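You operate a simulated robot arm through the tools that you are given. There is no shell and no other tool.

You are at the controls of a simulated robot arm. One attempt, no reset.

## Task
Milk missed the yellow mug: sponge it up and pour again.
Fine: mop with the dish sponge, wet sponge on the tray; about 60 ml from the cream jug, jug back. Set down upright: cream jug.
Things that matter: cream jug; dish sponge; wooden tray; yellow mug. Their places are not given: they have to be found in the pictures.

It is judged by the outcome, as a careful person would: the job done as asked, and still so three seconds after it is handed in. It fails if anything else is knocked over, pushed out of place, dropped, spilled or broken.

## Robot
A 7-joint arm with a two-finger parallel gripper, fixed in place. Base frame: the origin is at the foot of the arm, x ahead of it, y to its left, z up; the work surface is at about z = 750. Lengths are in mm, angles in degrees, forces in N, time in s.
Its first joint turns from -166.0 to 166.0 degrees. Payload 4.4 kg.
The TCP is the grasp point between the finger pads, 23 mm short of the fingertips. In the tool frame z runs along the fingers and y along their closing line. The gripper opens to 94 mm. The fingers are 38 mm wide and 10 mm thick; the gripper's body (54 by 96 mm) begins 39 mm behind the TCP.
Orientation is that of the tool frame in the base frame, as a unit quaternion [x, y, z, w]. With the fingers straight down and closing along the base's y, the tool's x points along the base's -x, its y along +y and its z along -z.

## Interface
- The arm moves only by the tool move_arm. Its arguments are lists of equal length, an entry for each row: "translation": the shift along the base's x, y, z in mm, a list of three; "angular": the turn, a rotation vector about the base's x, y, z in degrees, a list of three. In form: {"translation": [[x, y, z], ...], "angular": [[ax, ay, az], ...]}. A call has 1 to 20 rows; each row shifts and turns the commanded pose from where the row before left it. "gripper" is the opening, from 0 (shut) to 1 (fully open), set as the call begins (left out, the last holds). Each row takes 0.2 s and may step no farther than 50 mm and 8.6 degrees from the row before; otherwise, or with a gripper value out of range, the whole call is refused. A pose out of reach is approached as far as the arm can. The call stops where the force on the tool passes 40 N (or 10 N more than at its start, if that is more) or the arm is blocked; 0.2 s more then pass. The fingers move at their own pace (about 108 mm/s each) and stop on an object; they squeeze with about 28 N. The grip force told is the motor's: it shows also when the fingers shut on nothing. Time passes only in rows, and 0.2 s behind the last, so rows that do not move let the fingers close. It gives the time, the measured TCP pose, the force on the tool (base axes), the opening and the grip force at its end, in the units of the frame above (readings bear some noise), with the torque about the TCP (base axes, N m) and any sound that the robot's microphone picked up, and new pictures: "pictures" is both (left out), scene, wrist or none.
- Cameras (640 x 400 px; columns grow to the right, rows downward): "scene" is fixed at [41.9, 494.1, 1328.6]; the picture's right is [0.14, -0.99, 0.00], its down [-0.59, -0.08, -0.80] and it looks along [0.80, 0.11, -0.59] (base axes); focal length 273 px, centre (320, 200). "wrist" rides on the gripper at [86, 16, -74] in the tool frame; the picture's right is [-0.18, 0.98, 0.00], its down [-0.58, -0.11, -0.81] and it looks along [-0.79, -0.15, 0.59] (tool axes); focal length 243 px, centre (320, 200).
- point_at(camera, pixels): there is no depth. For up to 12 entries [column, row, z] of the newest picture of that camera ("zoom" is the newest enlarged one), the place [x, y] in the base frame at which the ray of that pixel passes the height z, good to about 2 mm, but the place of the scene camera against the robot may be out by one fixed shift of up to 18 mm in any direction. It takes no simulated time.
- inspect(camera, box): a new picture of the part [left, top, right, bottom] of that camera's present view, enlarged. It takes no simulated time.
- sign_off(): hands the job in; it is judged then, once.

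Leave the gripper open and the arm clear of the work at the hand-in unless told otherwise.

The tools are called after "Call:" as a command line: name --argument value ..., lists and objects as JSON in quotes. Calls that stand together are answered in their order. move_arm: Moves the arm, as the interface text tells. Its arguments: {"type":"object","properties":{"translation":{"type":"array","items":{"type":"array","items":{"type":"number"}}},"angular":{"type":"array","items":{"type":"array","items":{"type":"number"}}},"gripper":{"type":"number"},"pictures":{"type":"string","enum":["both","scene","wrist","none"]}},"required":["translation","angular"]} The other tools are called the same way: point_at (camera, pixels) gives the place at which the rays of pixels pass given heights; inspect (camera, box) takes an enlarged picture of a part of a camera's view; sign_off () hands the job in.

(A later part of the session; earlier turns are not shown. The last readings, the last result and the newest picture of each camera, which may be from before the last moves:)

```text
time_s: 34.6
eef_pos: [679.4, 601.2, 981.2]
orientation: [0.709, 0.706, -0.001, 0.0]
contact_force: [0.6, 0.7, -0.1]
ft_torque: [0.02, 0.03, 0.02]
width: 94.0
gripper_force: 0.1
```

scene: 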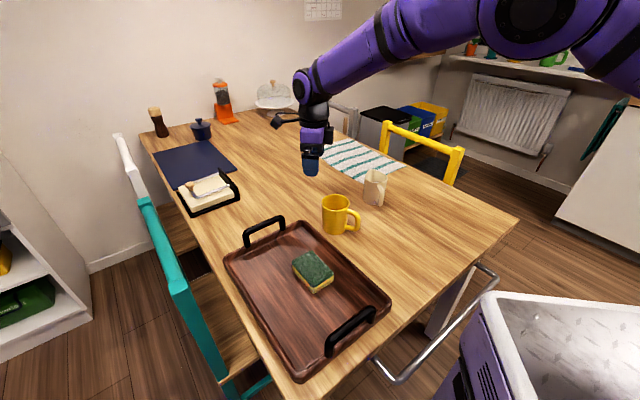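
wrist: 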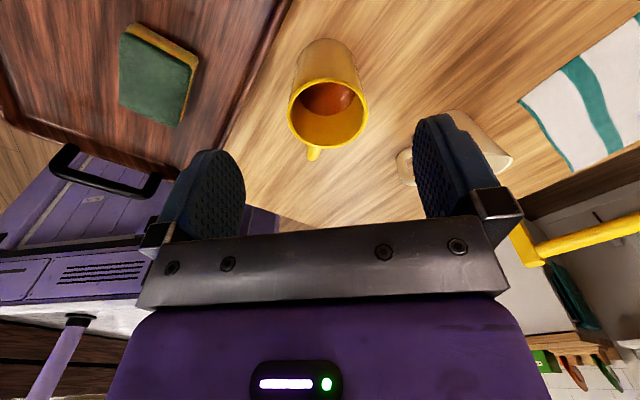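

The −90° turn works. Now I rehearse the tilt of 57° about +x, keeping the height.

Call:
inspect --camera "wrist" --box '[264, 30, 392, 110]'

Call:
move_arm --translation '[[0, 0, 0], [0, 0, 0], [0, 0, 0], [0, 0, 0], [0, 0, 0], [0, 0, 0], [0, 0, 0]]' --angular '[[8.2, 0, 0], [8.2, 0, 0], [8.2, 0, 0], [8.2, 0, 0], [8.2, 0, 0], [8.2, 0, 0], [8.2, 0, 0]]'

```text
5.00 times, centred on (328, 70) of wrist
```

zoom: 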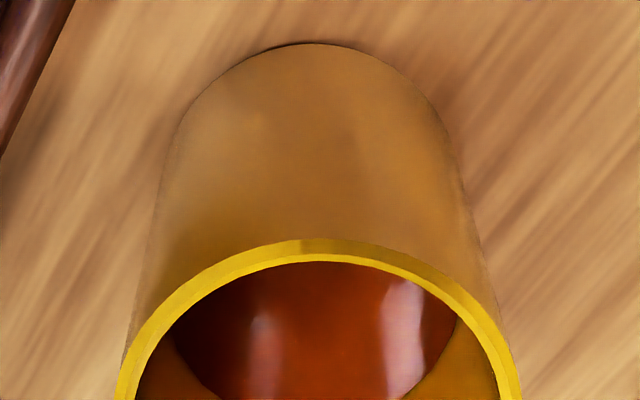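

```text
time_s: 36.2
eef_pos: [678.3, 602.7, 982.0]
orientation: [0.62, 0.62, 0.341, -0.34]
contact_force: [-2.0, 1.3, 1.8]
ft_torque: [-0.07, -0.09, -0.08]
width: 94.0
gripper_force: 0.0
```

scene: 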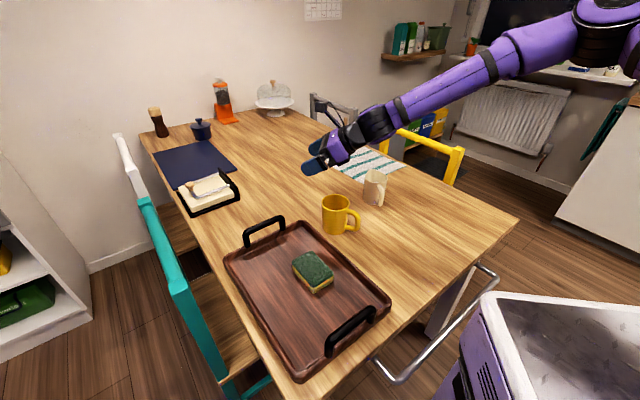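
wrist: 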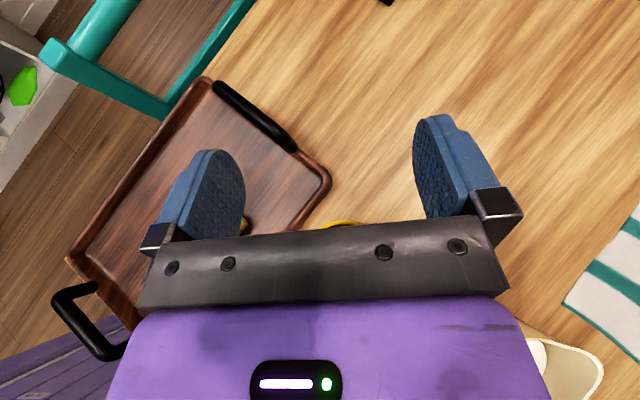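

The tilt works. I lower to the real pouring height and tilt 16° more to check the reach and the clearance to the mug.

Call:
move_arm --translation '[[0, 0, -20], [0, 0, -20], [0, 0, -20], [0, 0, -15], [0, 0, 0], [0, 0, 0]]' --angular '[[0, 0, 0], [0, 0, 0], [0, 0, 0], [0, 0, 0], [8, 0, 0], [8, 0, 0]]'

Call:
inspect --camera "scene" --box '[280, 130, 472, 250]'

```text
time_s: 37.6
eef_pos: [680.3, 601.2, 906.8]
orientation: [0.566, 0.566, 0.424, -0.423]
contact_force: [-0.5, 0.6, 0.2]
ft_torque: [-0.04, -0.01, 0.01]
width: 94.2
gripper_force: 0.0
```

scene: 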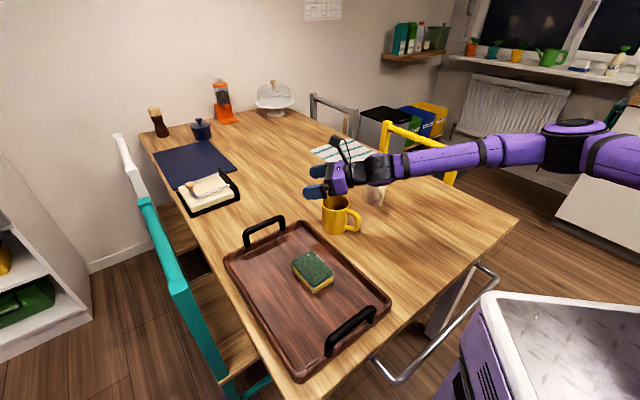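
wrist: 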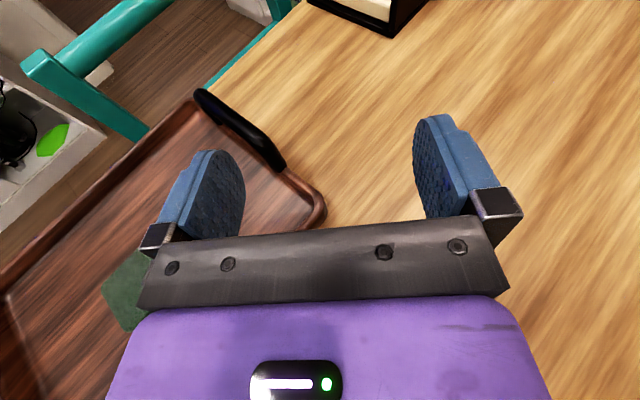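

```text
3.33 times, centred on (376, 190) of scene
```

zoom: 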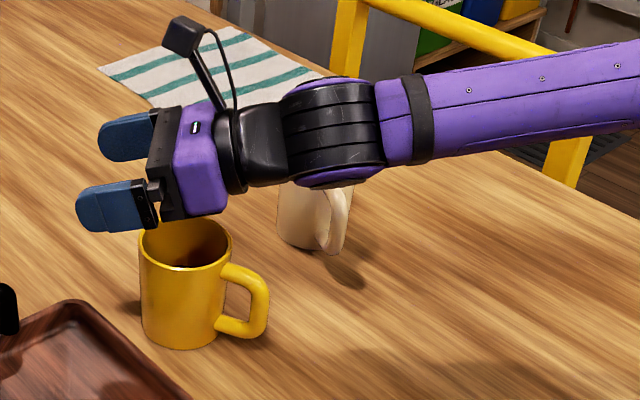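

The rehearsal reaches 73° at the right height without touching anything. I tilt back upright while rising.

Call:
move_arm --translation '[[0, 0, 15], [0, 0, 15], [0, 0, 15], [0, 0, 15], [0, 0, 0], [0, 0, 0], [0, 0, 0], [0, 0, 0], [0, 0, 0]]' --angular '[[-8.2, 0, 0], [-8.2, 0, 0], [-8.2, 0, 0], [-8.2, 0, 0], [-8.2, 0, 0], [-8.2, 0, 0], [-8.2, 0, 0], [-8, 0, 0], [-8, 0, 0]]' --pictures "none"

Call:
move_arm --translation '[[10, -13, 0], [12, -14, 0], [12, -14, 0], [12, -14, 0], [12, -14, 0], [12, -14, 0], [12, -14, 0], [12, -14, 0], [12, -14, 0], [12, -14, 0], [12, -14, 0], [12, -14, 0], [18, -12, 0]]' --angular '[[0, 0, 7.85], [0, 0, 7.85], [0, 0, 7.85], [0, 0, 7.85], [0, 0, 7.85], [0, 0, 7.85], [0, 0, 7.85], [0, 0, 7.85], [0, 0, 7.85], [0, 0, 7.85], [0, 0, 7.85], [0, 0, 7.85], [0, 0, 7.8]]'

```text
time_s: 39.6
eef_pos: [680.3, 602.2, 966.4]
orientation: [0.708, 0.707, 0.0, 0.001]
contact_force: [0.7, -0.7, 0.8]
ft_torque: [0.02, 0.0, -0.02]
width: 93.9
gripper_force: 0.1
```

```text
time_s: 42.4
eef_pos: [839.0, 423.1, 966.4]
orientation: [-0.106, 0.994, -0.001, 0.0]
contact_force: [0.1, 0.7, 0.7]
ft_torque: [-0.05, -0.07, 0.01]
width: 94.1
gripper_force: 0.0
```

scene: 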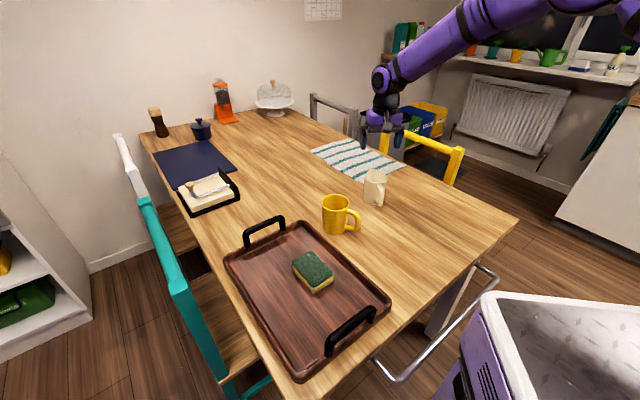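
wrist: 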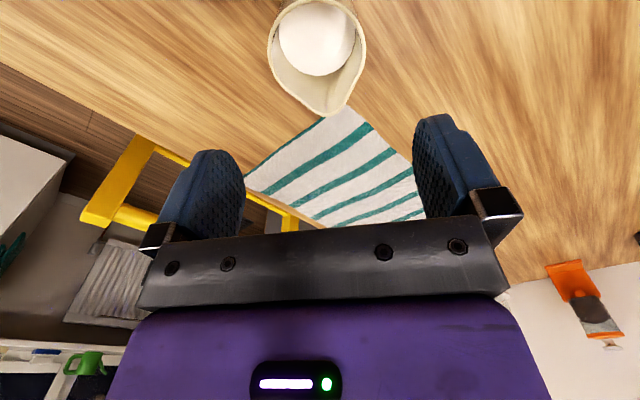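

Now the wrist camera sees the jug from above with the spout at (330,116). I refine its centre and the spout direction.

Call:
inspect --camera "wrist" --box '[224, 0, 416, 120]'

```text
3.33 times, centred on (320, 60) of wrist
```

zoom: 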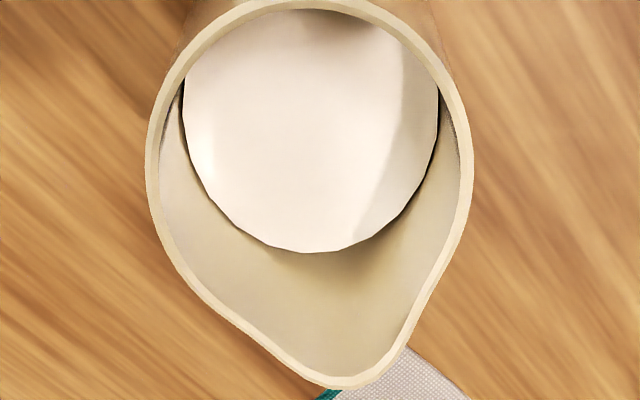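

Call:
point_at --camera "zoom" --pixels '[[146, 170, 841], [473, 160, 841], [342, 388, 841], [303, 0, 841], [342, 388, 846], [305, 253, 801], [184, 110, 801], [438, 105, 801], [305, 253, 805], [184, 110, 805], [438, 105, 805]]'

```text
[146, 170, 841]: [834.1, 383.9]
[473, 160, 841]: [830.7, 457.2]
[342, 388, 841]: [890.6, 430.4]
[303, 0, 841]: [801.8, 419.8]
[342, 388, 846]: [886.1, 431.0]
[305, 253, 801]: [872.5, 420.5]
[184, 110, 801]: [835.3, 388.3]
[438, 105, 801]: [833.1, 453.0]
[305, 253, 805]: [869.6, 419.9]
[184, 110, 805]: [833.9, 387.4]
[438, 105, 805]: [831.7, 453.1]
```

Centre (839.5,421), spout azimuth about 10.5°, lip about 51 mm from the axis. I correct by (0.5,−2) and descend to just above the rim to check the finger clearance.

Call:
move_arm --translation '[[0.5, -2, -25], [0, 0, -25], [0, 0, -25], [0, 0, -15]]' --angular '[[0, 0, -1], [0, 0, 0], [0, 0, 0], [0, 0, 0]]'

```text
time_s: 43.4
eef_pos: [839.0, 420.1, 875.8]
orientation: [-0.096, 0.995, 0.0, 0.0]
contact_force: [-0.9, 0.2, 0.3]
ft_torque: [-0.04, 0.0, 0.0]
width: 94.0
gripper_force: 0.1
```

scene: 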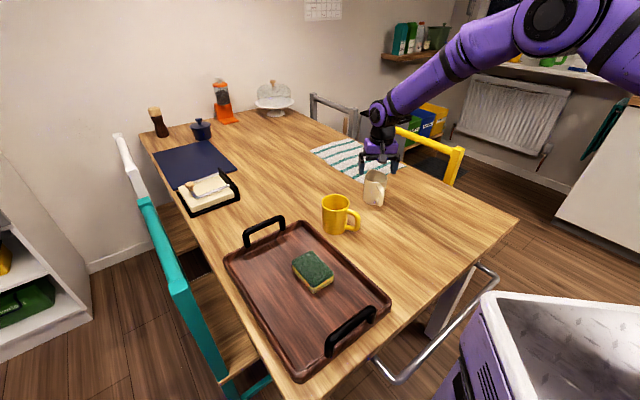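
wrist: 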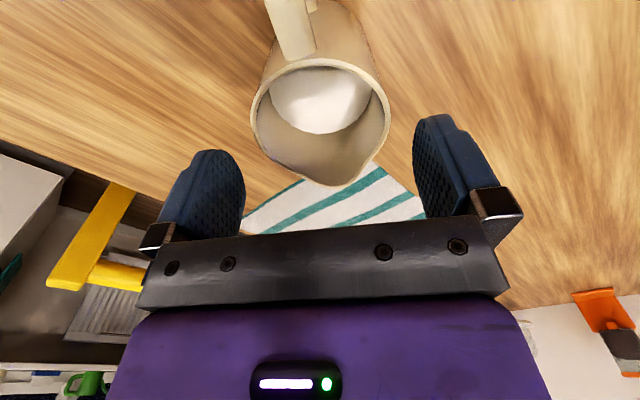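

The jug rim (columns 250–390) is centred between the fingers. I descend to TCP z≈812, leaving about 10 mm between the palm and the rim.

Call:
move_arm --translation '[[0, 0, -15], [0, 0, -15], [0, 0, -15], [0, 0, -12], [0, 0, -7]]' --angular '[[0, 0, 0], [0, 0, 0], [0, 0, 0], [0, 0, 0], [0, 0, 0]]'

Call:
inspect --camera "scene" --box '[330, 140, 426, 200]'

```text
time_s: 44.6
eef_pos: [839.6, 420.6, 813.3]
orientation: [-0.096, 0.995, 0.0, 0.0]
contact_force: [-0.6, -0.2, -0.4]
ft_torque: [0.01, 0.0, -0.03]
width: 93.8
gripper_force: 0.1
```

scene: 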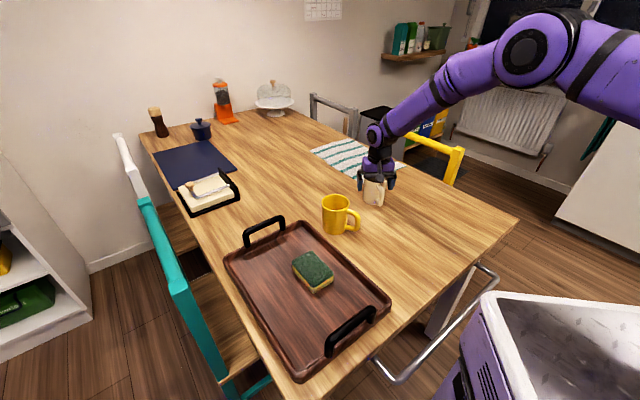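
wrist: 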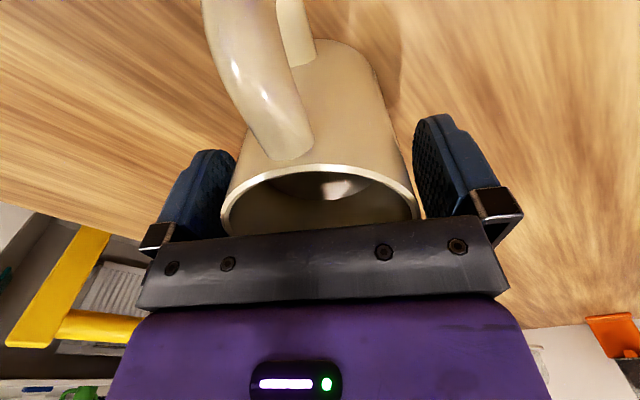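

```text
6.67 times, centred on (378, 170) of scene
```

zoom: 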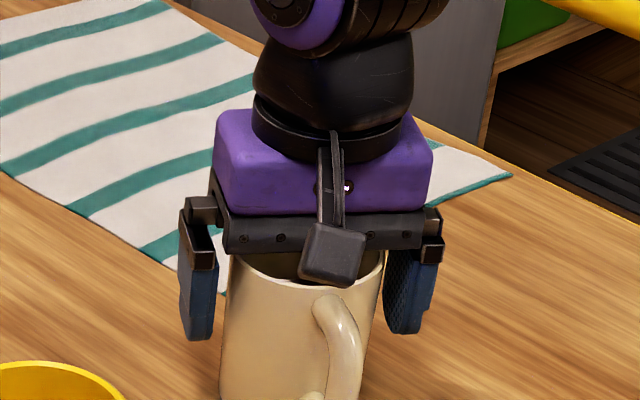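

The jug sits between the fingers under the palm. I close on it.

Call:
move_arm --translation '[[0, 0, 0], [0, 0, 0], [0, 0, 0], [0, 0, 0]]' --angular '[[0, 0, 0], [0, 0, 0], [0, 0, 0], [0, 0, 0]]' --gripper 0.6

```text
time_s: 45.6
eef_pos: [840.1, 420.6, 812.9]
orientation: [-0.096, 0.995, 0.0, 0.0]
contact_force: [0.3, 1.2, 2.4]
ft_torque: [0.22, -0.06, 0.05]
width: 73.9
gripper_force: 27.3
```

scene: 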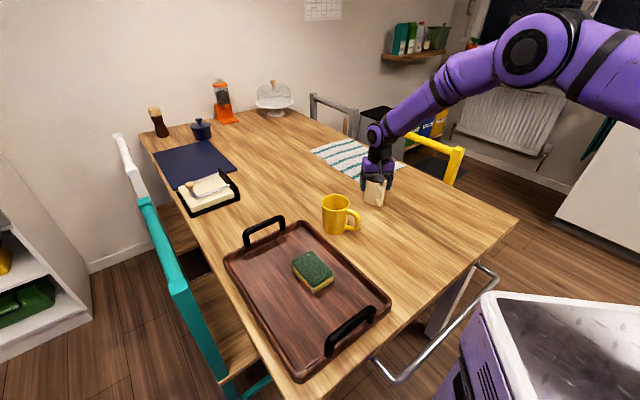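
wrist: 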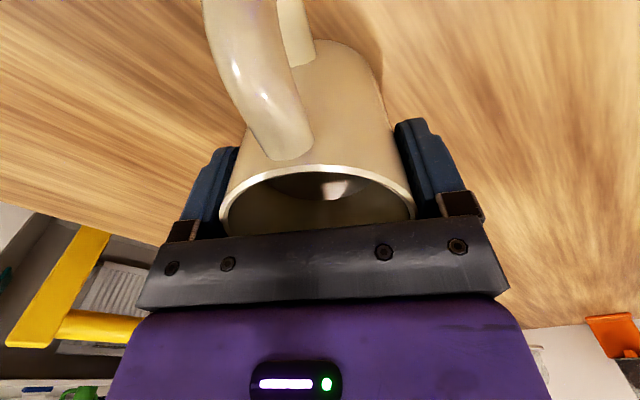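

Held at 73.9 mm with 27 N. I lift slowly with gentle start and stop.

Call:
move_arm --translation '[[0, 0, 3], [0, 0, 6], [0, 0, 10], [0, 0, 14], [0, 0, 16], [0, 0, 16], [0, 0, 16], [0, 0, 14], [0, 0, 10], [0, 0, 7], [0, 0, 5]]' --angular '[[0, 0, 0], [0, 0, 0], [0, 0, 0], [0, 0, 0], [0, 0, 0], [0, 0, 0], [0, 0, 0], [0, 0, 0], [0, 0, 0], [0, 0, 0], [0, 0, 0]]'

Call:
move_arm --translation '[[0, 0, 0], [0, 0, 0]]' --angular '[[0, 0, 0], [0, 0, 0]]' --pictures "none"

Call:
inspect --camera "scene" --box '[320, 110, 448, 190]'

```text
time_s: 48.0
eef_pos: [840.0, 420.4, 930.4]
orientation: [-0.096, 0.995, 0.0, 0.0]
contact_force: [-0.6, -0.5, -3.5]
ft_torque: [0.03, -0.03, 0.01]
width: 72.5
gripper_force: 28.1
```

scene: 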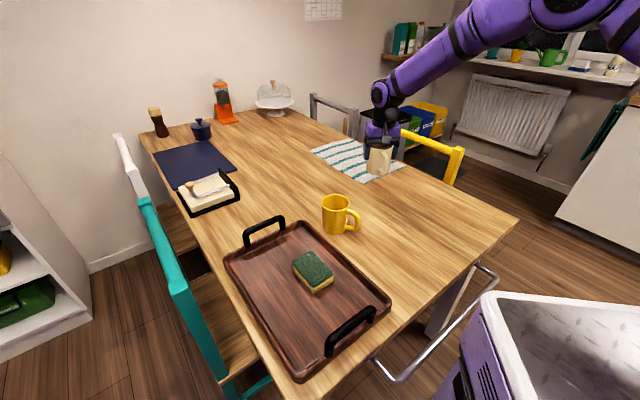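
wrist: 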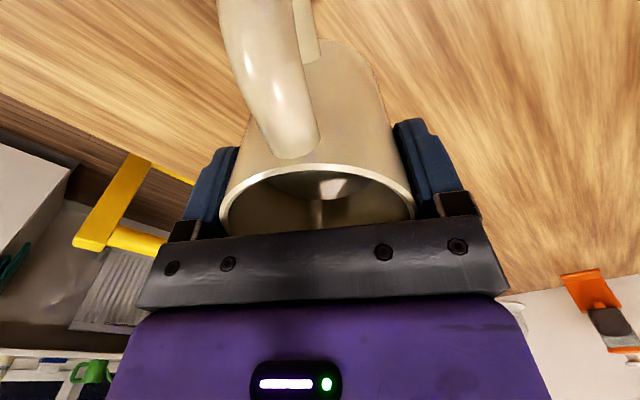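

```text
time_s: 48.6
eef_pos: [840.4, 419.5, 928.9]
orientation: [-0.096, 0.995, 0.0, 0.001]
contact_force: [1.0, -0.4, -1.7]
ft_torque: [-0.06, 0.01, -0.01]
width: 72.7
gripper_force: 27.9
```

```text
5.00 times, centred on (384, 150) of scene
```

zoom: 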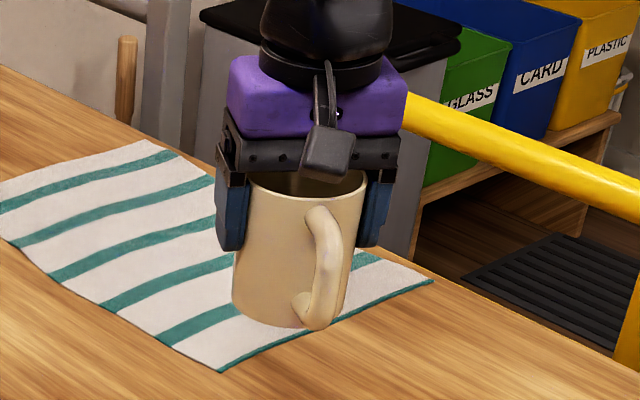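

The jug hangs upright in the grip (weight about 2–3.5 N). I carry it slowly around the far side of the mug at a height above the mug's rim, turning it by −101° so the spout points to −y.

Call:
move_arm --translation '[[-2, 5, 0], [-4, 10, 0], [-6, 16, 0], [-6, 16, 0], [-7, 17, 0], [-7, 17, 0], [-7, 17, 0], [-7, 17, 0], [-7, 17, 0], [-7, 17, 0], [-5, 16, 0], [-5, 15, 0], [-10, 1, 0], [-14, 0, 0], [-14, 0, 0], [-14, 0, 0], [-14, 0, 0], [-12, 0, 0], [-8, 0, 0], [-4, 0, 0]]' --angular '[[0, 0, -2], [0, 0, -4], [0, 0, -5.3], [0, 0, -5.3], [0, 0, -5.3], [0, 0, -5.3], [0, 0, -5.3], [0, 0, -5.3], [0, 0, -5.3], [0, 0, -5.3], [0, 0, -5.3], [0, 0, -5.3], [0, 0, -5.3], [0, 0, -5.3], [0, 0, -5.3], [0, 0, -5.3], [0, 0, -5.4], [0, 0, -5.4], [0, 0, -5.3], [0, 0, -4]]'

Call:
inspect --camera "scene" --box '[270, 120, 430, 240]'

```text
time_s: 52.8
eef_pos: [680.3, 600.2, 928.5]
orientation: [0.703, 0.711, 0.001, 0.0]
contact_force: [-0.1, 0.4, -2.9]
ft_torque: [-0.04, 0.01, -0.01]
width: 72.5
gripper_force: 28.0
```

scene: 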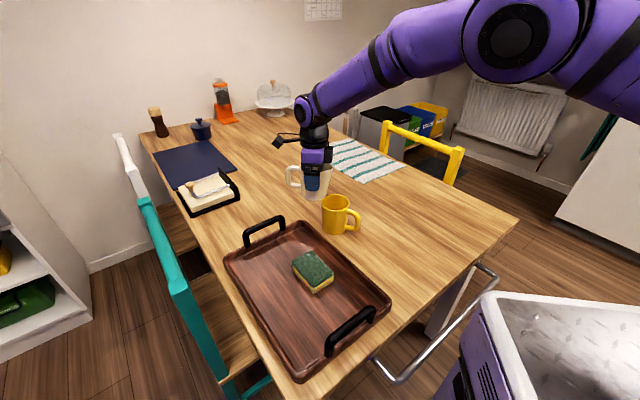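
wrist: 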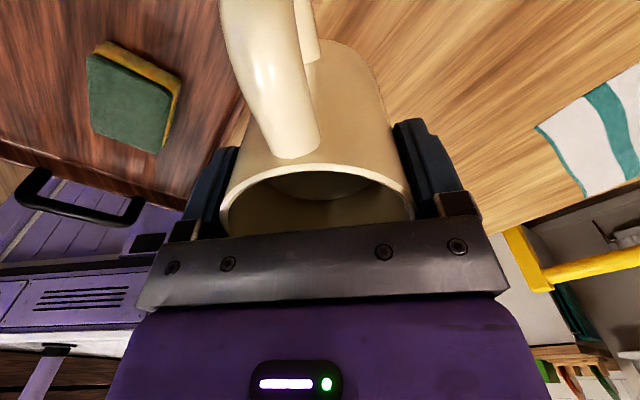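

```text
3.33 times, centred on (350, 180) of scene
```

zoom: 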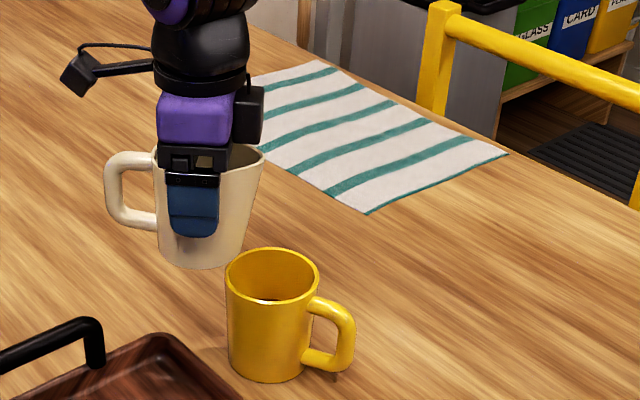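

Now the jug is seen from the side: handle left, spout right at zoom (263,150), above the mug. I check the lip against the mug rim in the same (scene) camera.

Call:
point_at --camera "zoom" --pixels '[[263, 150, 957], [225, 285, 840], [320, 275, 840], [280, 249, 840], [263, 309, 840], [158, 250, 866], [105, 170, 940]]'

```text
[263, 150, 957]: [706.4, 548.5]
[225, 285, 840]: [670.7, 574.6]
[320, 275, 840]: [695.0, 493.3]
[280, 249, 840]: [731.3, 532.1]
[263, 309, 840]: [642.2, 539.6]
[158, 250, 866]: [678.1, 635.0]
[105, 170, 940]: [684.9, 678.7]
```

Call:
inspect --camera "scene" --box '[290, 155, 354, 195]'

```text
10.00 times, centred on (322, 175) of scene
```

zoom: 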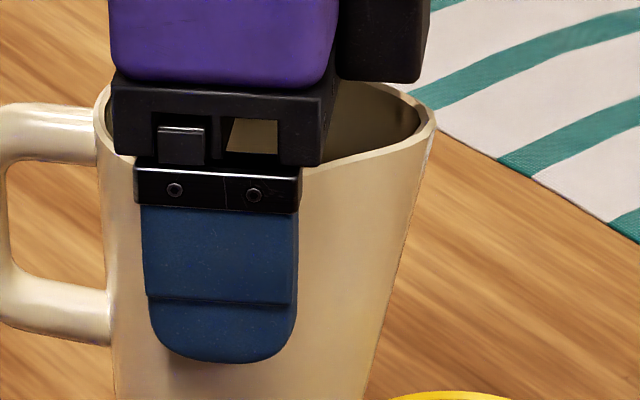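

Call:
point_at --camera "zoom" --pixels '[[434, 118, 957], [97, 120, 957], [434, 118, 965], [97, 120, 965], [434, 118, 970], [310, 168, 957], [310, 168, 965]]'

```text
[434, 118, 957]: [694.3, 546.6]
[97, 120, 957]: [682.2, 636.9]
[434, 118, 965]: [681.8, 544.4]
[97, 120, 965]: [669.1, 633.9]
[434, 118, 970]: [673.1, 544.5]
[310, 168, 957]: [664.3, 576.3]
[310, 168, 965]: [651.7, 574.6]
```

The lip is about 12 mm behind the mug's centre line and well inside its opening. I begin to tilt about +x, slowly to 32°, lowering a bit while keeping the lip over the mug.

Call:
move_arm --translation '[[0, 0.9, -2.6], [0, 0.9, -2.6], [0, 0.9, -2.6], [0, 0.9, -2.6], [0, 0.9, -2.6], [0, -0.5, -2.6], [0, -0.5, -2.6], [0, -0.5, -2.6]]' --angular '[[4, 0, 0], [4, 0, 0], [4, 0, 0], [4, 0, 0], [4, 0, 0], [4, 0, 0], [4, 0, 0], [4, 0, 0]]'

Call:
inspect --camera "scene" --box '[270, 140, 398, 240]'

```text
time_s: 54.6
eef_pos: [679.0, 605.9, 907.6]
orientation: [0.675, 0.684, 0.196, -0.194]
contact_force: [0.0, 0.3, -2.0]
ft_torque: [-0.06, -0.02, -0.02]
width: 72.8
gripper_force: 27.7
```

scene: 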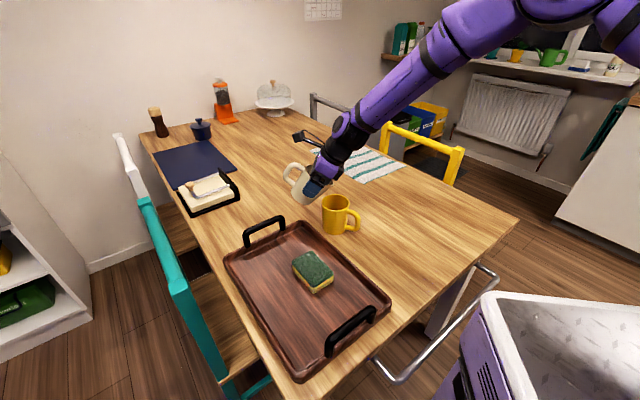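
wrist: 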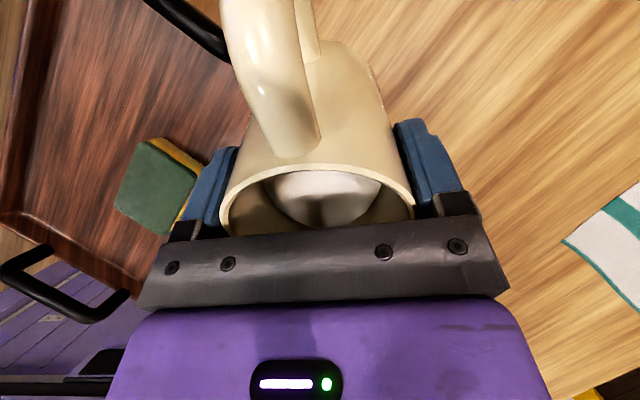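

```text
4.00 times, centred on (334, 190) of scene
```

zoom: 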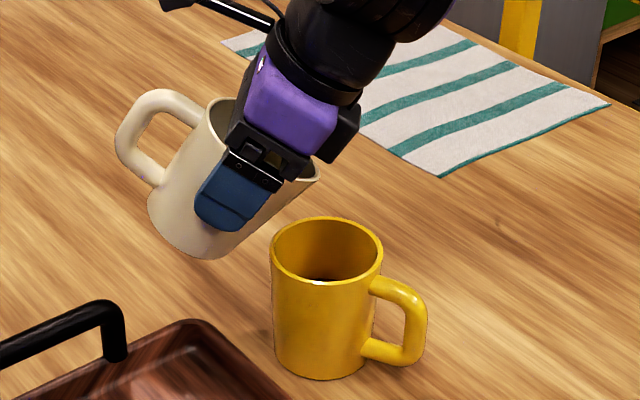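

At 32° the milk is seen in the jug and nothing flows yet. I check the lip at zoom (318,178) against the mug rim.

Call:
point_at --camera "zoom" --pixels '[[318, 178, 905], [318, 178, 895], [271, 258, 840], [383, 250, 840], [330, 217, 840], [322, 285, 840]]'

```text
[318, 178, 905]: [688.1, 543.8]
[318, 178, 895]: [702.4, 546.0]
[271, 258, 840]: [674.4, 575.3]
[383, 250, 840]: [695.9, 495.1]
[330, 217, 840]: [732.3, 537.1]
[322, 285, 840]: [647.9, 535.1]
```

The lip is about 8 mm behind the mug's centre, x in line. I tilt on to 40° in 2° steps and look for the flow.

Call:
move_arm --translation '[[0, -0.3, -1.1], [0, -0.3, -1.1], [0, -0.3, -1.1], [0, -0.3, -1.1], [0, 0, 0]]' --angular '[[2, 0, 0], [2, 0, 0], [2, 0, 0], [2, 0, 0], [0, 0, 0]]'

Call:
inspect --camera "scene" --box '[290, 150, 386, 240]'

```text
time_s: 55.8
eef_pos: [679.9, 602.9, 904.2]
orientation: [0.661, 0.668, 0.244, -0.24]
contact_force: [0.2, 0.6, -2.6]
ft_torque: [-0.08, 0.02, 0.01]
width: 72.5
gripper_force: 27.3
```

scene: 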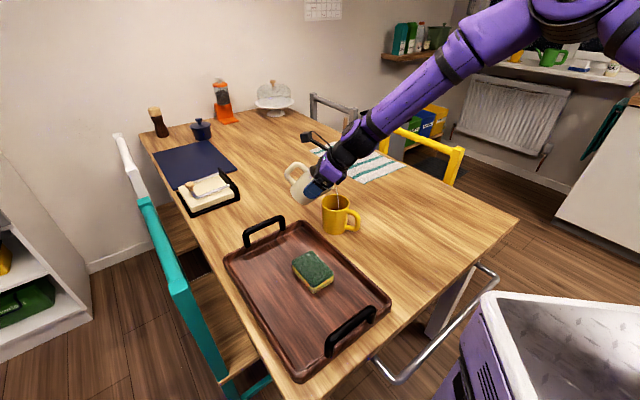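
wrist: 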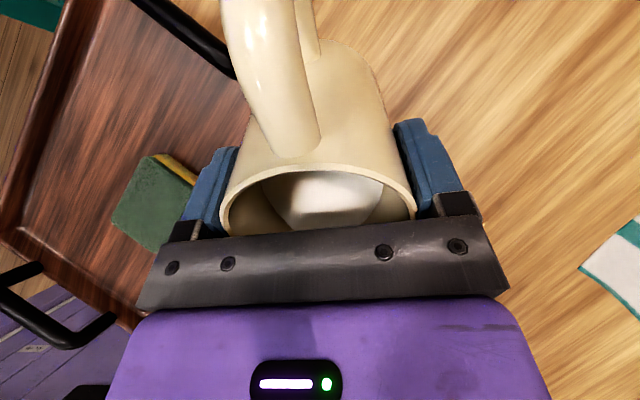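

```text
4.44 times, centred on (338, 195) of scene
```

zoom: 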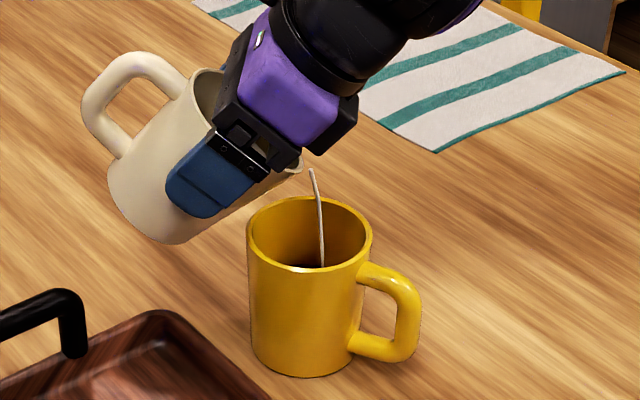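

Milk flows in a thin stream from the lip into the mug. I hold here a second and look at how the stream behaves.

Call:
move_arm --translation '[[0, 0, 0], [0, 0, 0], [0, 0, 0], [0, 0, 0]]' --angular '[[0, 0, 0], [0, 0, 0], [0, 0, 0], [0, 0, 0]]'

Call:
inspect --camera "scene" --box '[300, 170, 380, 240]'

Call:
inspect --camera "wrist" --box '[210, 150, 430, 250]'

```text
time_s: 56.8
eef_pos: [679.6, 602.3, 903.9]
orientation: [0.661, 0.668, 0.244, -0.24]
contact_force: [0.1, 0.2, -1.9]
ft_torque: [-0.07, 0.0, 0.01]
width: 72.6
gripper_force: 27.6
```

scene: 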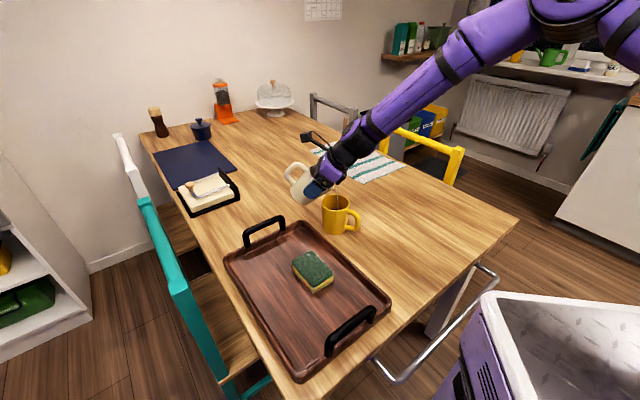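
wrist: 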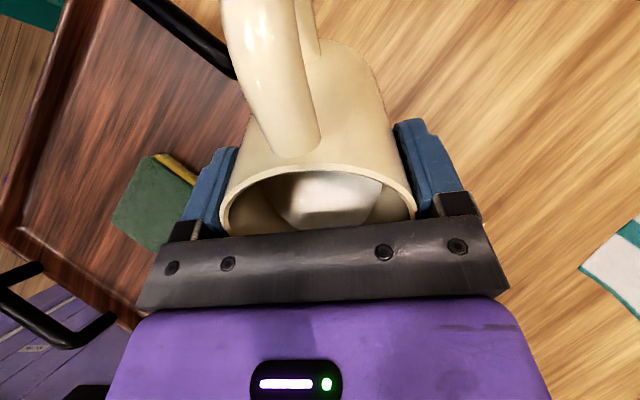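

```text
5.71 times, centred on (340, 205) of scene
```

zoom: 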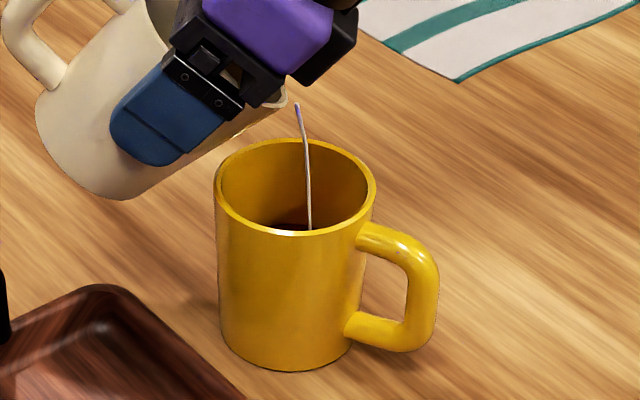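

```text
2.91 times, centred on (320, 200) of wrist
```

zoom: 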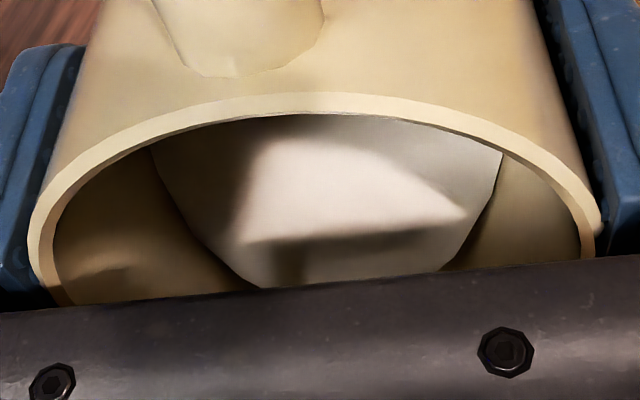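

Call:
inspect --camera "scene" --box '[320, 186, 360, 216]'

```text
13.33 times, centred on (340, 201) of scene
```

zoom: 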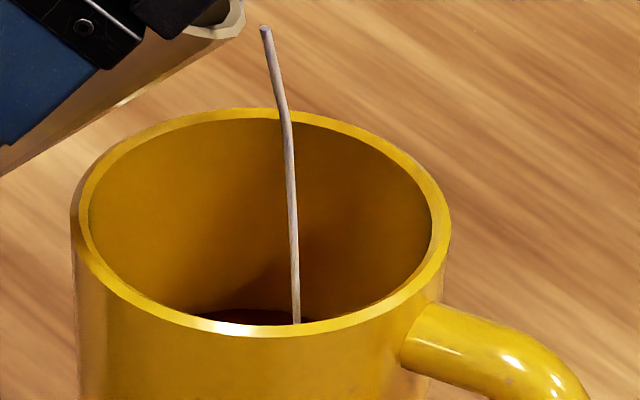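

The tea's far edge is at zoom (250,309). I read at which height this ray meets the mug's far inner wall, to have a level gauge.

Call:
point_at --camera "zoom" --pixels '[[250, 309, 780], [250, 309, 785], [250, 309, 790], [250, 309, 795], [250, 309, 800], [265, 120, 838], [250, 333, 840], [265, 108, 840], [82, 220, 840], [450, 215, 840]]'

```text
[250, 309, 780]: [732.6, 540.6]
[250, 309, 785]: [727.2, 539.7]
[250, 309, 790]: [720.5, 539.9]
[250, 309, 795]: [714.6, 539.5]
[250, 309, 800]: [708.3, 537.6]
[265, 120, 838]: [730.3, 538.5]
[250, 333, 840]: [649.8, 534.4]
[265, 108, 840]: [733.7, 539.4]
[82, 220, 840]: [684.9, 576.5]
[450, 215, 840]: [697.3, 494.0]
```

Level now about z≈783, so only a little has gone in. I tilt to 44° keeping the lip in place, hold, and read again.

Call:
move_arm --translation '[[0, -0.5, 2], [0, -0.5, 2], [0, 0, 0], [0, 0, 0], [0, 0, 0]]' --angular '[[2, 0, 0], [2, 0, 0], [0, 0, 0], [0, 0, 0], [0, 0, 0]]' --pictures "wrist"

Call:
inspect --camera "scene" --box '[320, 186, 360, 216]'

```text
time_s: 58.0
eef_pos: [680.2, 601.1, 908.2]
orientation: [0.652, 0.659, 0.267, -0.263]
contact_force: [-0.3, -0.7, -1.1]
ft_torque: [-0.06, -0.01, -0.01]
width: 72.6
gripper_force: 28.5
```

wrist: 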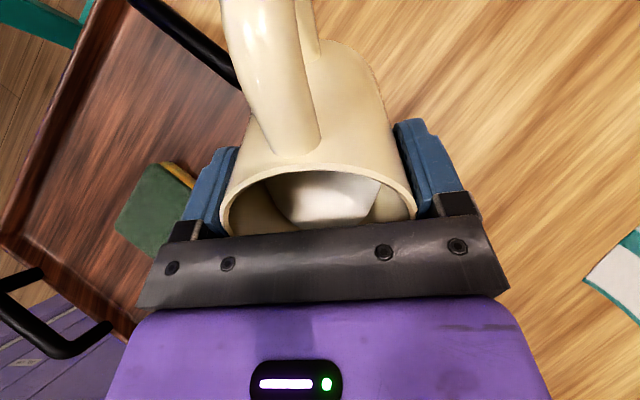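

```text
13.33 times, centred on (340, 201) of scene
```

zoom: 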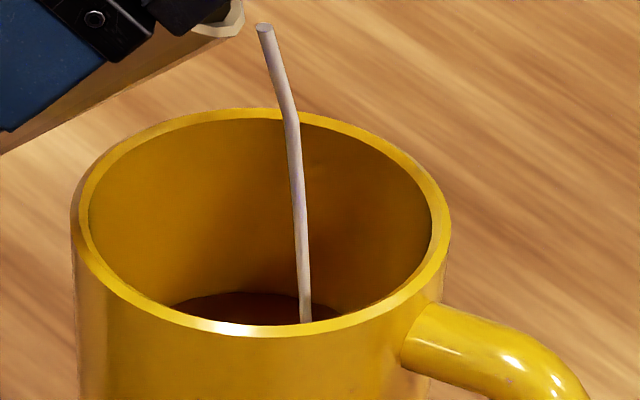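

Call:
point_at --camera "zoom" --pixels '[[240, 291, 785], [240, 291, 790], [240, 291, 795]]'

Call:
move_arm --translation '[[0, 0, 0], [0, 0, 0], [0, 0, 0]]' --angular '[[0, 0, 0], [0, 0, 0], [0, 0, 0]]' --pictures "none"

Call:
inspect --camera "scene" --box '[320, 186, 360, 216]'

```text
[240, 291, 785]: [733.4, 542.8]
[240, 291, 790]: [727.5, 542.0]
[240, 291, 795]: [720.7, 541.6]
```

```text
time_s: 58.8
eef_pos: [680.8, 602.3, 907.4]
orientation: [0.651, 0.66, 0.266, -0.264]
contact_force: [-0.1, -0.3, -2.0]
ft_torque: [-0.08, -0.03, 0.02]
width: 72.5
gripper_force: 28.2
```

```text
13.33 times, centred on (340, 201) of scene
```

zoom: 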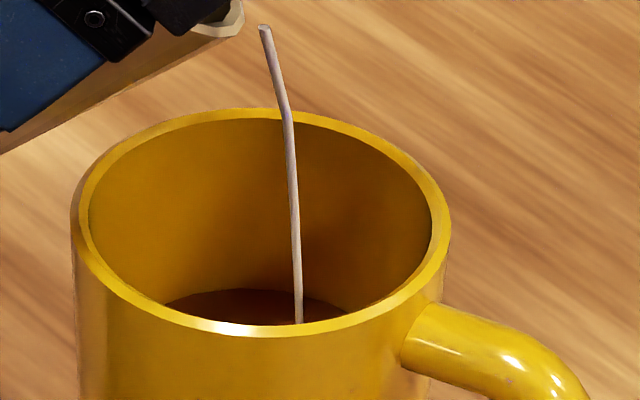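

Level is about z≈789 and the stream is thinning at this tilt: roughly 30 ml in. I tilt to 48° and hold.

Call:
move_arm --translation '[[0, -0.6, 2], [0, -0.6, 2], [0, 0, 0], [0, 0, 0], [0, 0, 0], [0, 0, 0]]' --angular '[[2, 0, 0], [2, 0, 0], [0, 0, 0], [0, 0, 0], [0, 0, 0], [0, 0, 0]]' --pictures "wrist"

Call:
inspect --camera "scene" --box '[320, 186, 360, 216]'

```text
time_s: 60.2
eef_pos: [681.4, 602.1, 911.6]
orientation: [0.642, 0.65, 0.29, -0.286]
contact_force: [-0.1, 1.0, -2.5]
ft_torque: [-0.08, 0.04, -0.02]
width: 72.5
gripper_force: 28.3
```

wrist: 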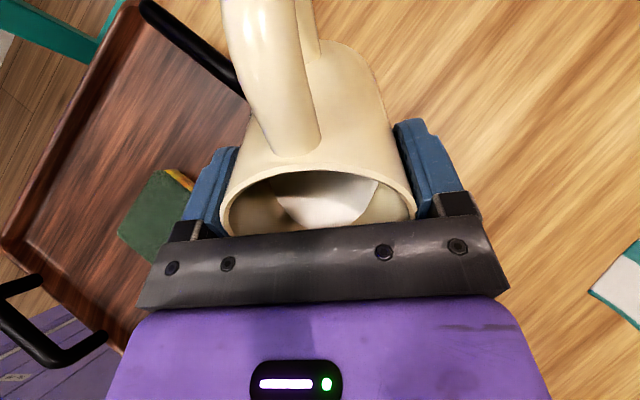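

```text
13.33 times, centred on (340, 201) of scene
```

zoom: 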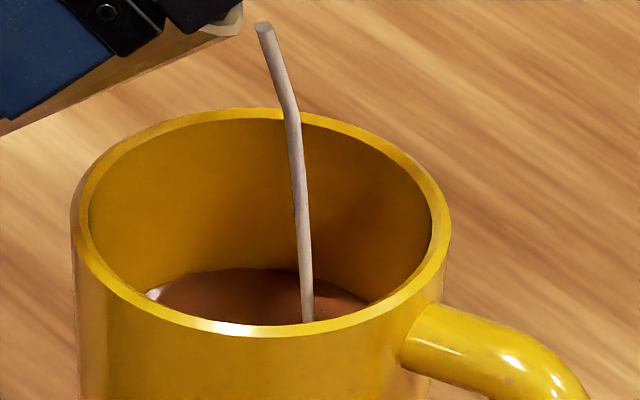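

The far edge is now at row ≈268. I check the height of this level before going on (no time passes).

Call:
point_at --camera "zoom" --pixels '[[240, 268, 790], [240, 268, 795], [240, 268, 800], [147, 292, 790], [147, 292, 795], [368, 301, 790], [368, 301, 795]]'

Call:
inspect --camera "wrist" --box '[210, 150, 430, 250]'

```text
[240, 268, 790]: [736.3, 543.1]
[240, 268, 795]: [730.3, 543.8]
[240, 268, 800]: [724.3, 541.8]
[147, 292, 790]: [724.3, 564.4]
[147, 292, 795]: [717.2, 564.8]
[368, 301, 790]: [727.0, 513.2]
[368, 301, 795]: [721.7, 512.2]
```

```text
2.91 times, centred on (320, 200) of wrist
```

zoom: 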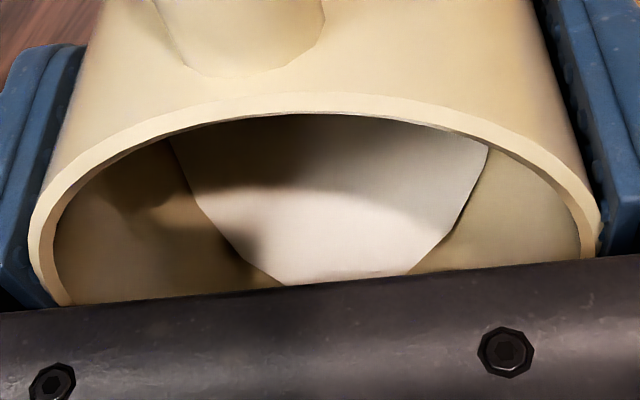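

By the gauge the level has risen about 13–14 mm, near 60 ml. I tilt back quickly to 30° to stop the flow, with the lip kept over the mug, and measure at rest.

Call:
move_arm --translation '[[0, 1.7, -5.9], [0, 1.1, -6], [0, 0.5, -6], [0, 0, 0], [0, 0, 0]]' --angular '[[-6, 0, 0], [-6, 0, 0], [-6, 0, 0], [0, 0, 0], [0, 0, 0]]'

Call:
inspect --camera "scene" --box '[320, 186, 360, 216]'

```text
time_s: 61.4
eef_pos: [681.5, 604.0, 893.9]
orientation: [0.679, 0.687, 0.185, -0.182]
contact_force: [-0.3, 0.6, -2.9]
ft_torque: [-0.08, 0.01, 0.04]
width: 72.4
gripper_force: 27.4
```

scene: 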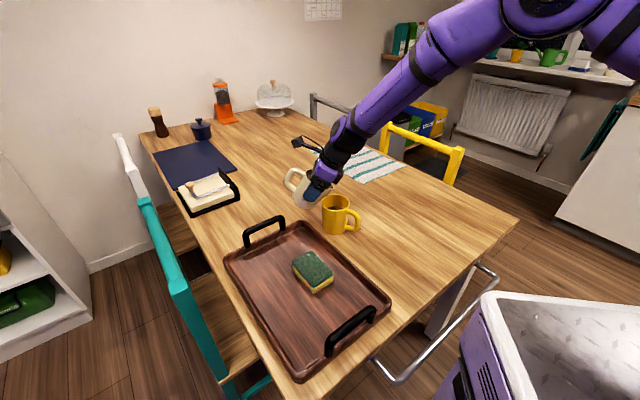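
wrist: 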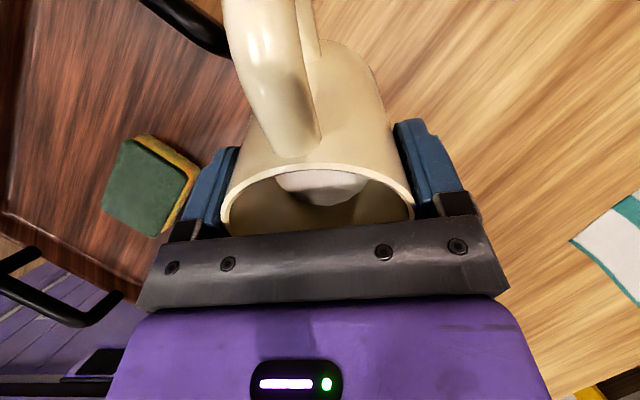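

```text
13.33 times, centred on (340, 201) of scene
```

zoom: 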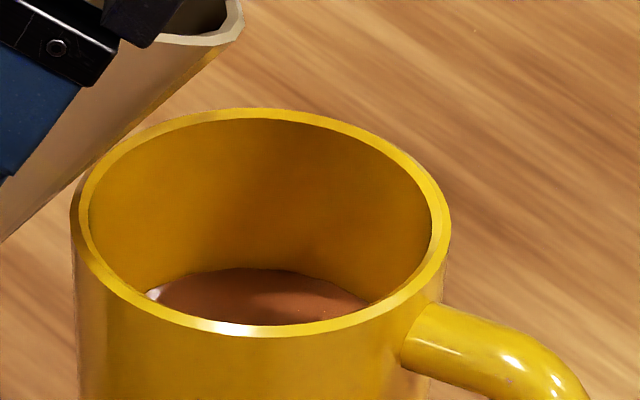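

The flow has stopped and the mug's level stands at row ≈268 (z≈796). As a cross-check I enlarge the milk surface in the jug.

Call:
inspect --camera "wrist" --box '[210, 150, 430, 250]'

Call:
inspect --camera "scene" --box '[276, 150, 372, 240]'

```text
2.91 times, centred on (320, 200) of wrist
```

zoom: 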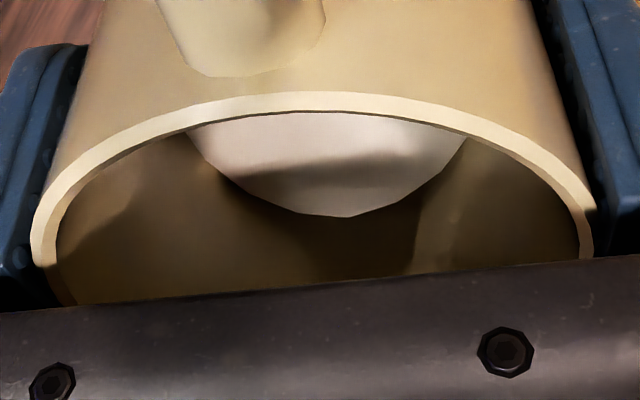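

```text
4.44 times, centred on (324, 195) of scene
```

zoom: 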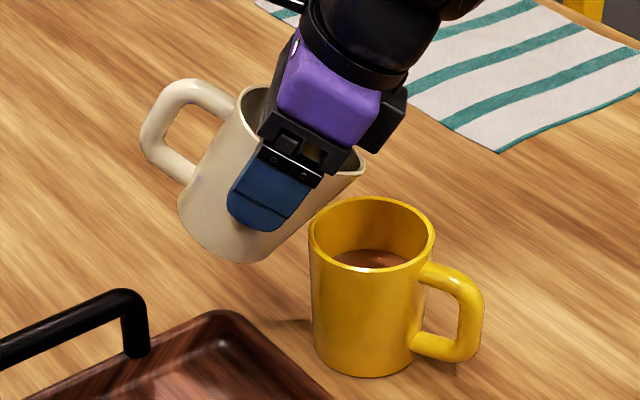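

Both gauges (mug rise ≈13.5 mm, jug drop ≈17–18 mm) agree on about 57–60 ml. I bring the jug upright, rising first so its foot clears the mug.

Call:
move_arm --translation '[[0, 0, 8], [0, 0, 10], [0, 0, 10], [0, 0, 10], [0, 0, 4], [0, 0, 2], [0, 0, 1], [0, 0, 1], [0, 0, 0], [0, 0, 0]]' --angular '[[-2, 0, 0], [-3, 0, 0], [-3, 0, 0], [-3.5, 0, 0], [-3.5, 0, 0], [-3.5, 0, 0], [-3.5, 0, 0], [-4, 0, 0], [-4, 0, 0], [0, 0, 0]]'

Call:
inspect --camera "scene" --box '[276, 130, 372, 240]'

```text
time_s: 63.6
eef_pos: [678.7, 603.9, 939.5]
orientation: [0.703, 0.711, 0.0, 0.001]
contact_force: [-0.6, 0.0, -1.7]
ft_torque: [-0.01, 0.03, 0.0]
width: 72.6
gripper_force: 27.9
```

scene: 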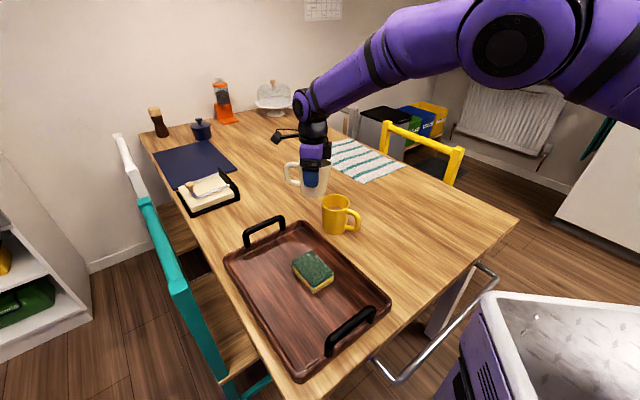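
wrist: 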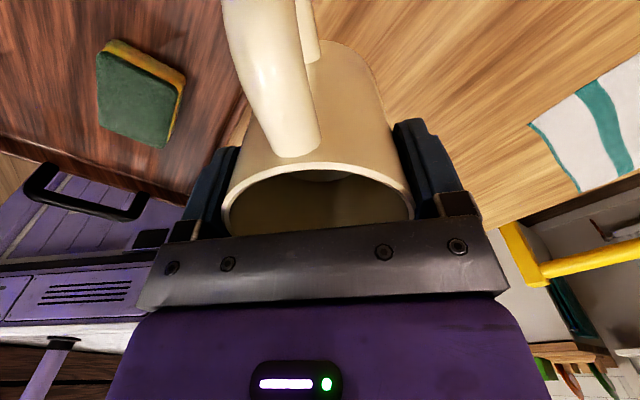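

```text
3.64 times, centred on (324, 185) of scene
```

zoom: 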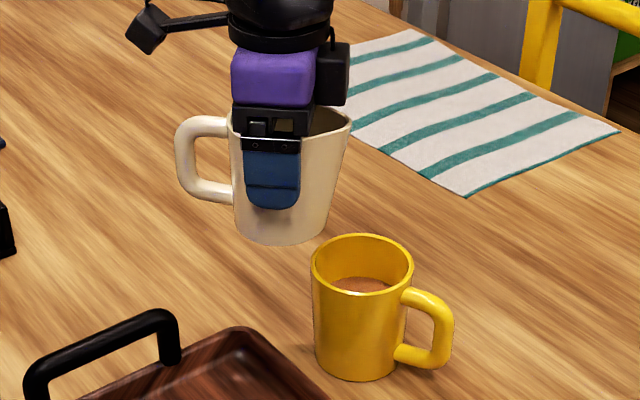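

The jug is upright and the mug stands with its milky tea. I carry the jug back along the same way, turning by +101°, to above its first place.

Call:
move_arm --translation '[[4, 0, 0], [8, 0, 0], [12, 0, 0], [14, 0, 0], [14, 0, 0], [14, 0, 0], [14, 0, 0], [10, -1, 0], [5, -15, 0], [5, -16, 0], [7, -17, 0], [7, -17, 0], [7, -17, 0], [7, -17, 0], [7, -17, 0], [7, -17, 0], [6, -16, 0], [6, -16, 0], [4, -10.5, 0], [2, -7, 0]]' --angular '[[0, 0, 4], [0, 0, 5.3], [0, 0, 5.4], [0, 0, 5.4], [0, 0, 5.3], [0, 0, 5.3], [0, 0, 5.3], [0, 0, 5.3], [0, 0, 5.3], [0, 0, 5.3], [0, 0, 5.3], [0, 0, 5.3], [0, 0, 5.3], [0, 0, 5.3], [0, 0, 5.3], [0, 0, 5.3], [0, 0, 5.3], [0, 0, 5.3], [0, 0, 4], [0, 0, 2]]'

Call:
move_arm --translation '[[0, 0, 0], [0, 0, 0]]' --angular '[[0, 0, 0], [0, 0, 0]]' --pictures "none"

```text
time_s: 67.8
eef_pos: [840.4, 420.3, 939.7]
orientation: [-0.097, 0.995, 0.0, 0.0]
contact_force: [-0.4, 0.5, -2.4]
ft_torque: [0.01, -0.01, 0.02]
width: 72.6
gripper_force: 27.6
```

scene: 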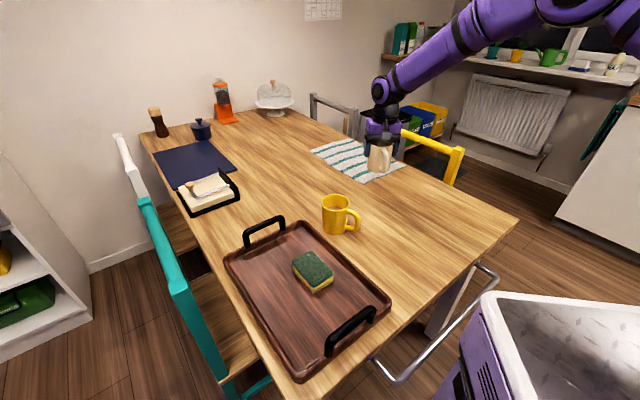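
wrist: 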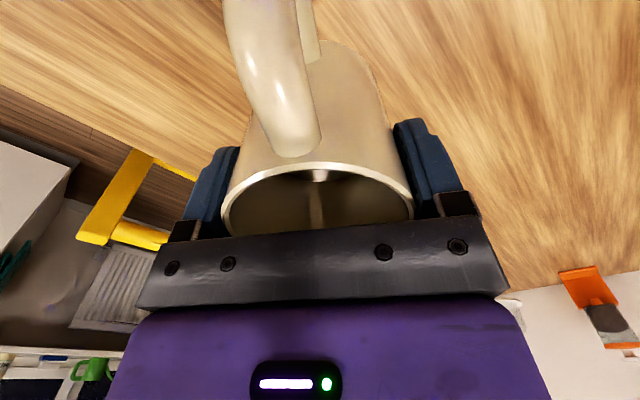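

```text
time_s: 68.4
eef_pos: [840.1, 420.2, 940.4]
orientation: [-0.096, 0.995, 0.001, 0.0]
contact_force: [-0.2, 0.8, -2.9]
ft_torque: [0.01, -0.01, -0.02]
width: 72.5
gripper_force: 28.3
```

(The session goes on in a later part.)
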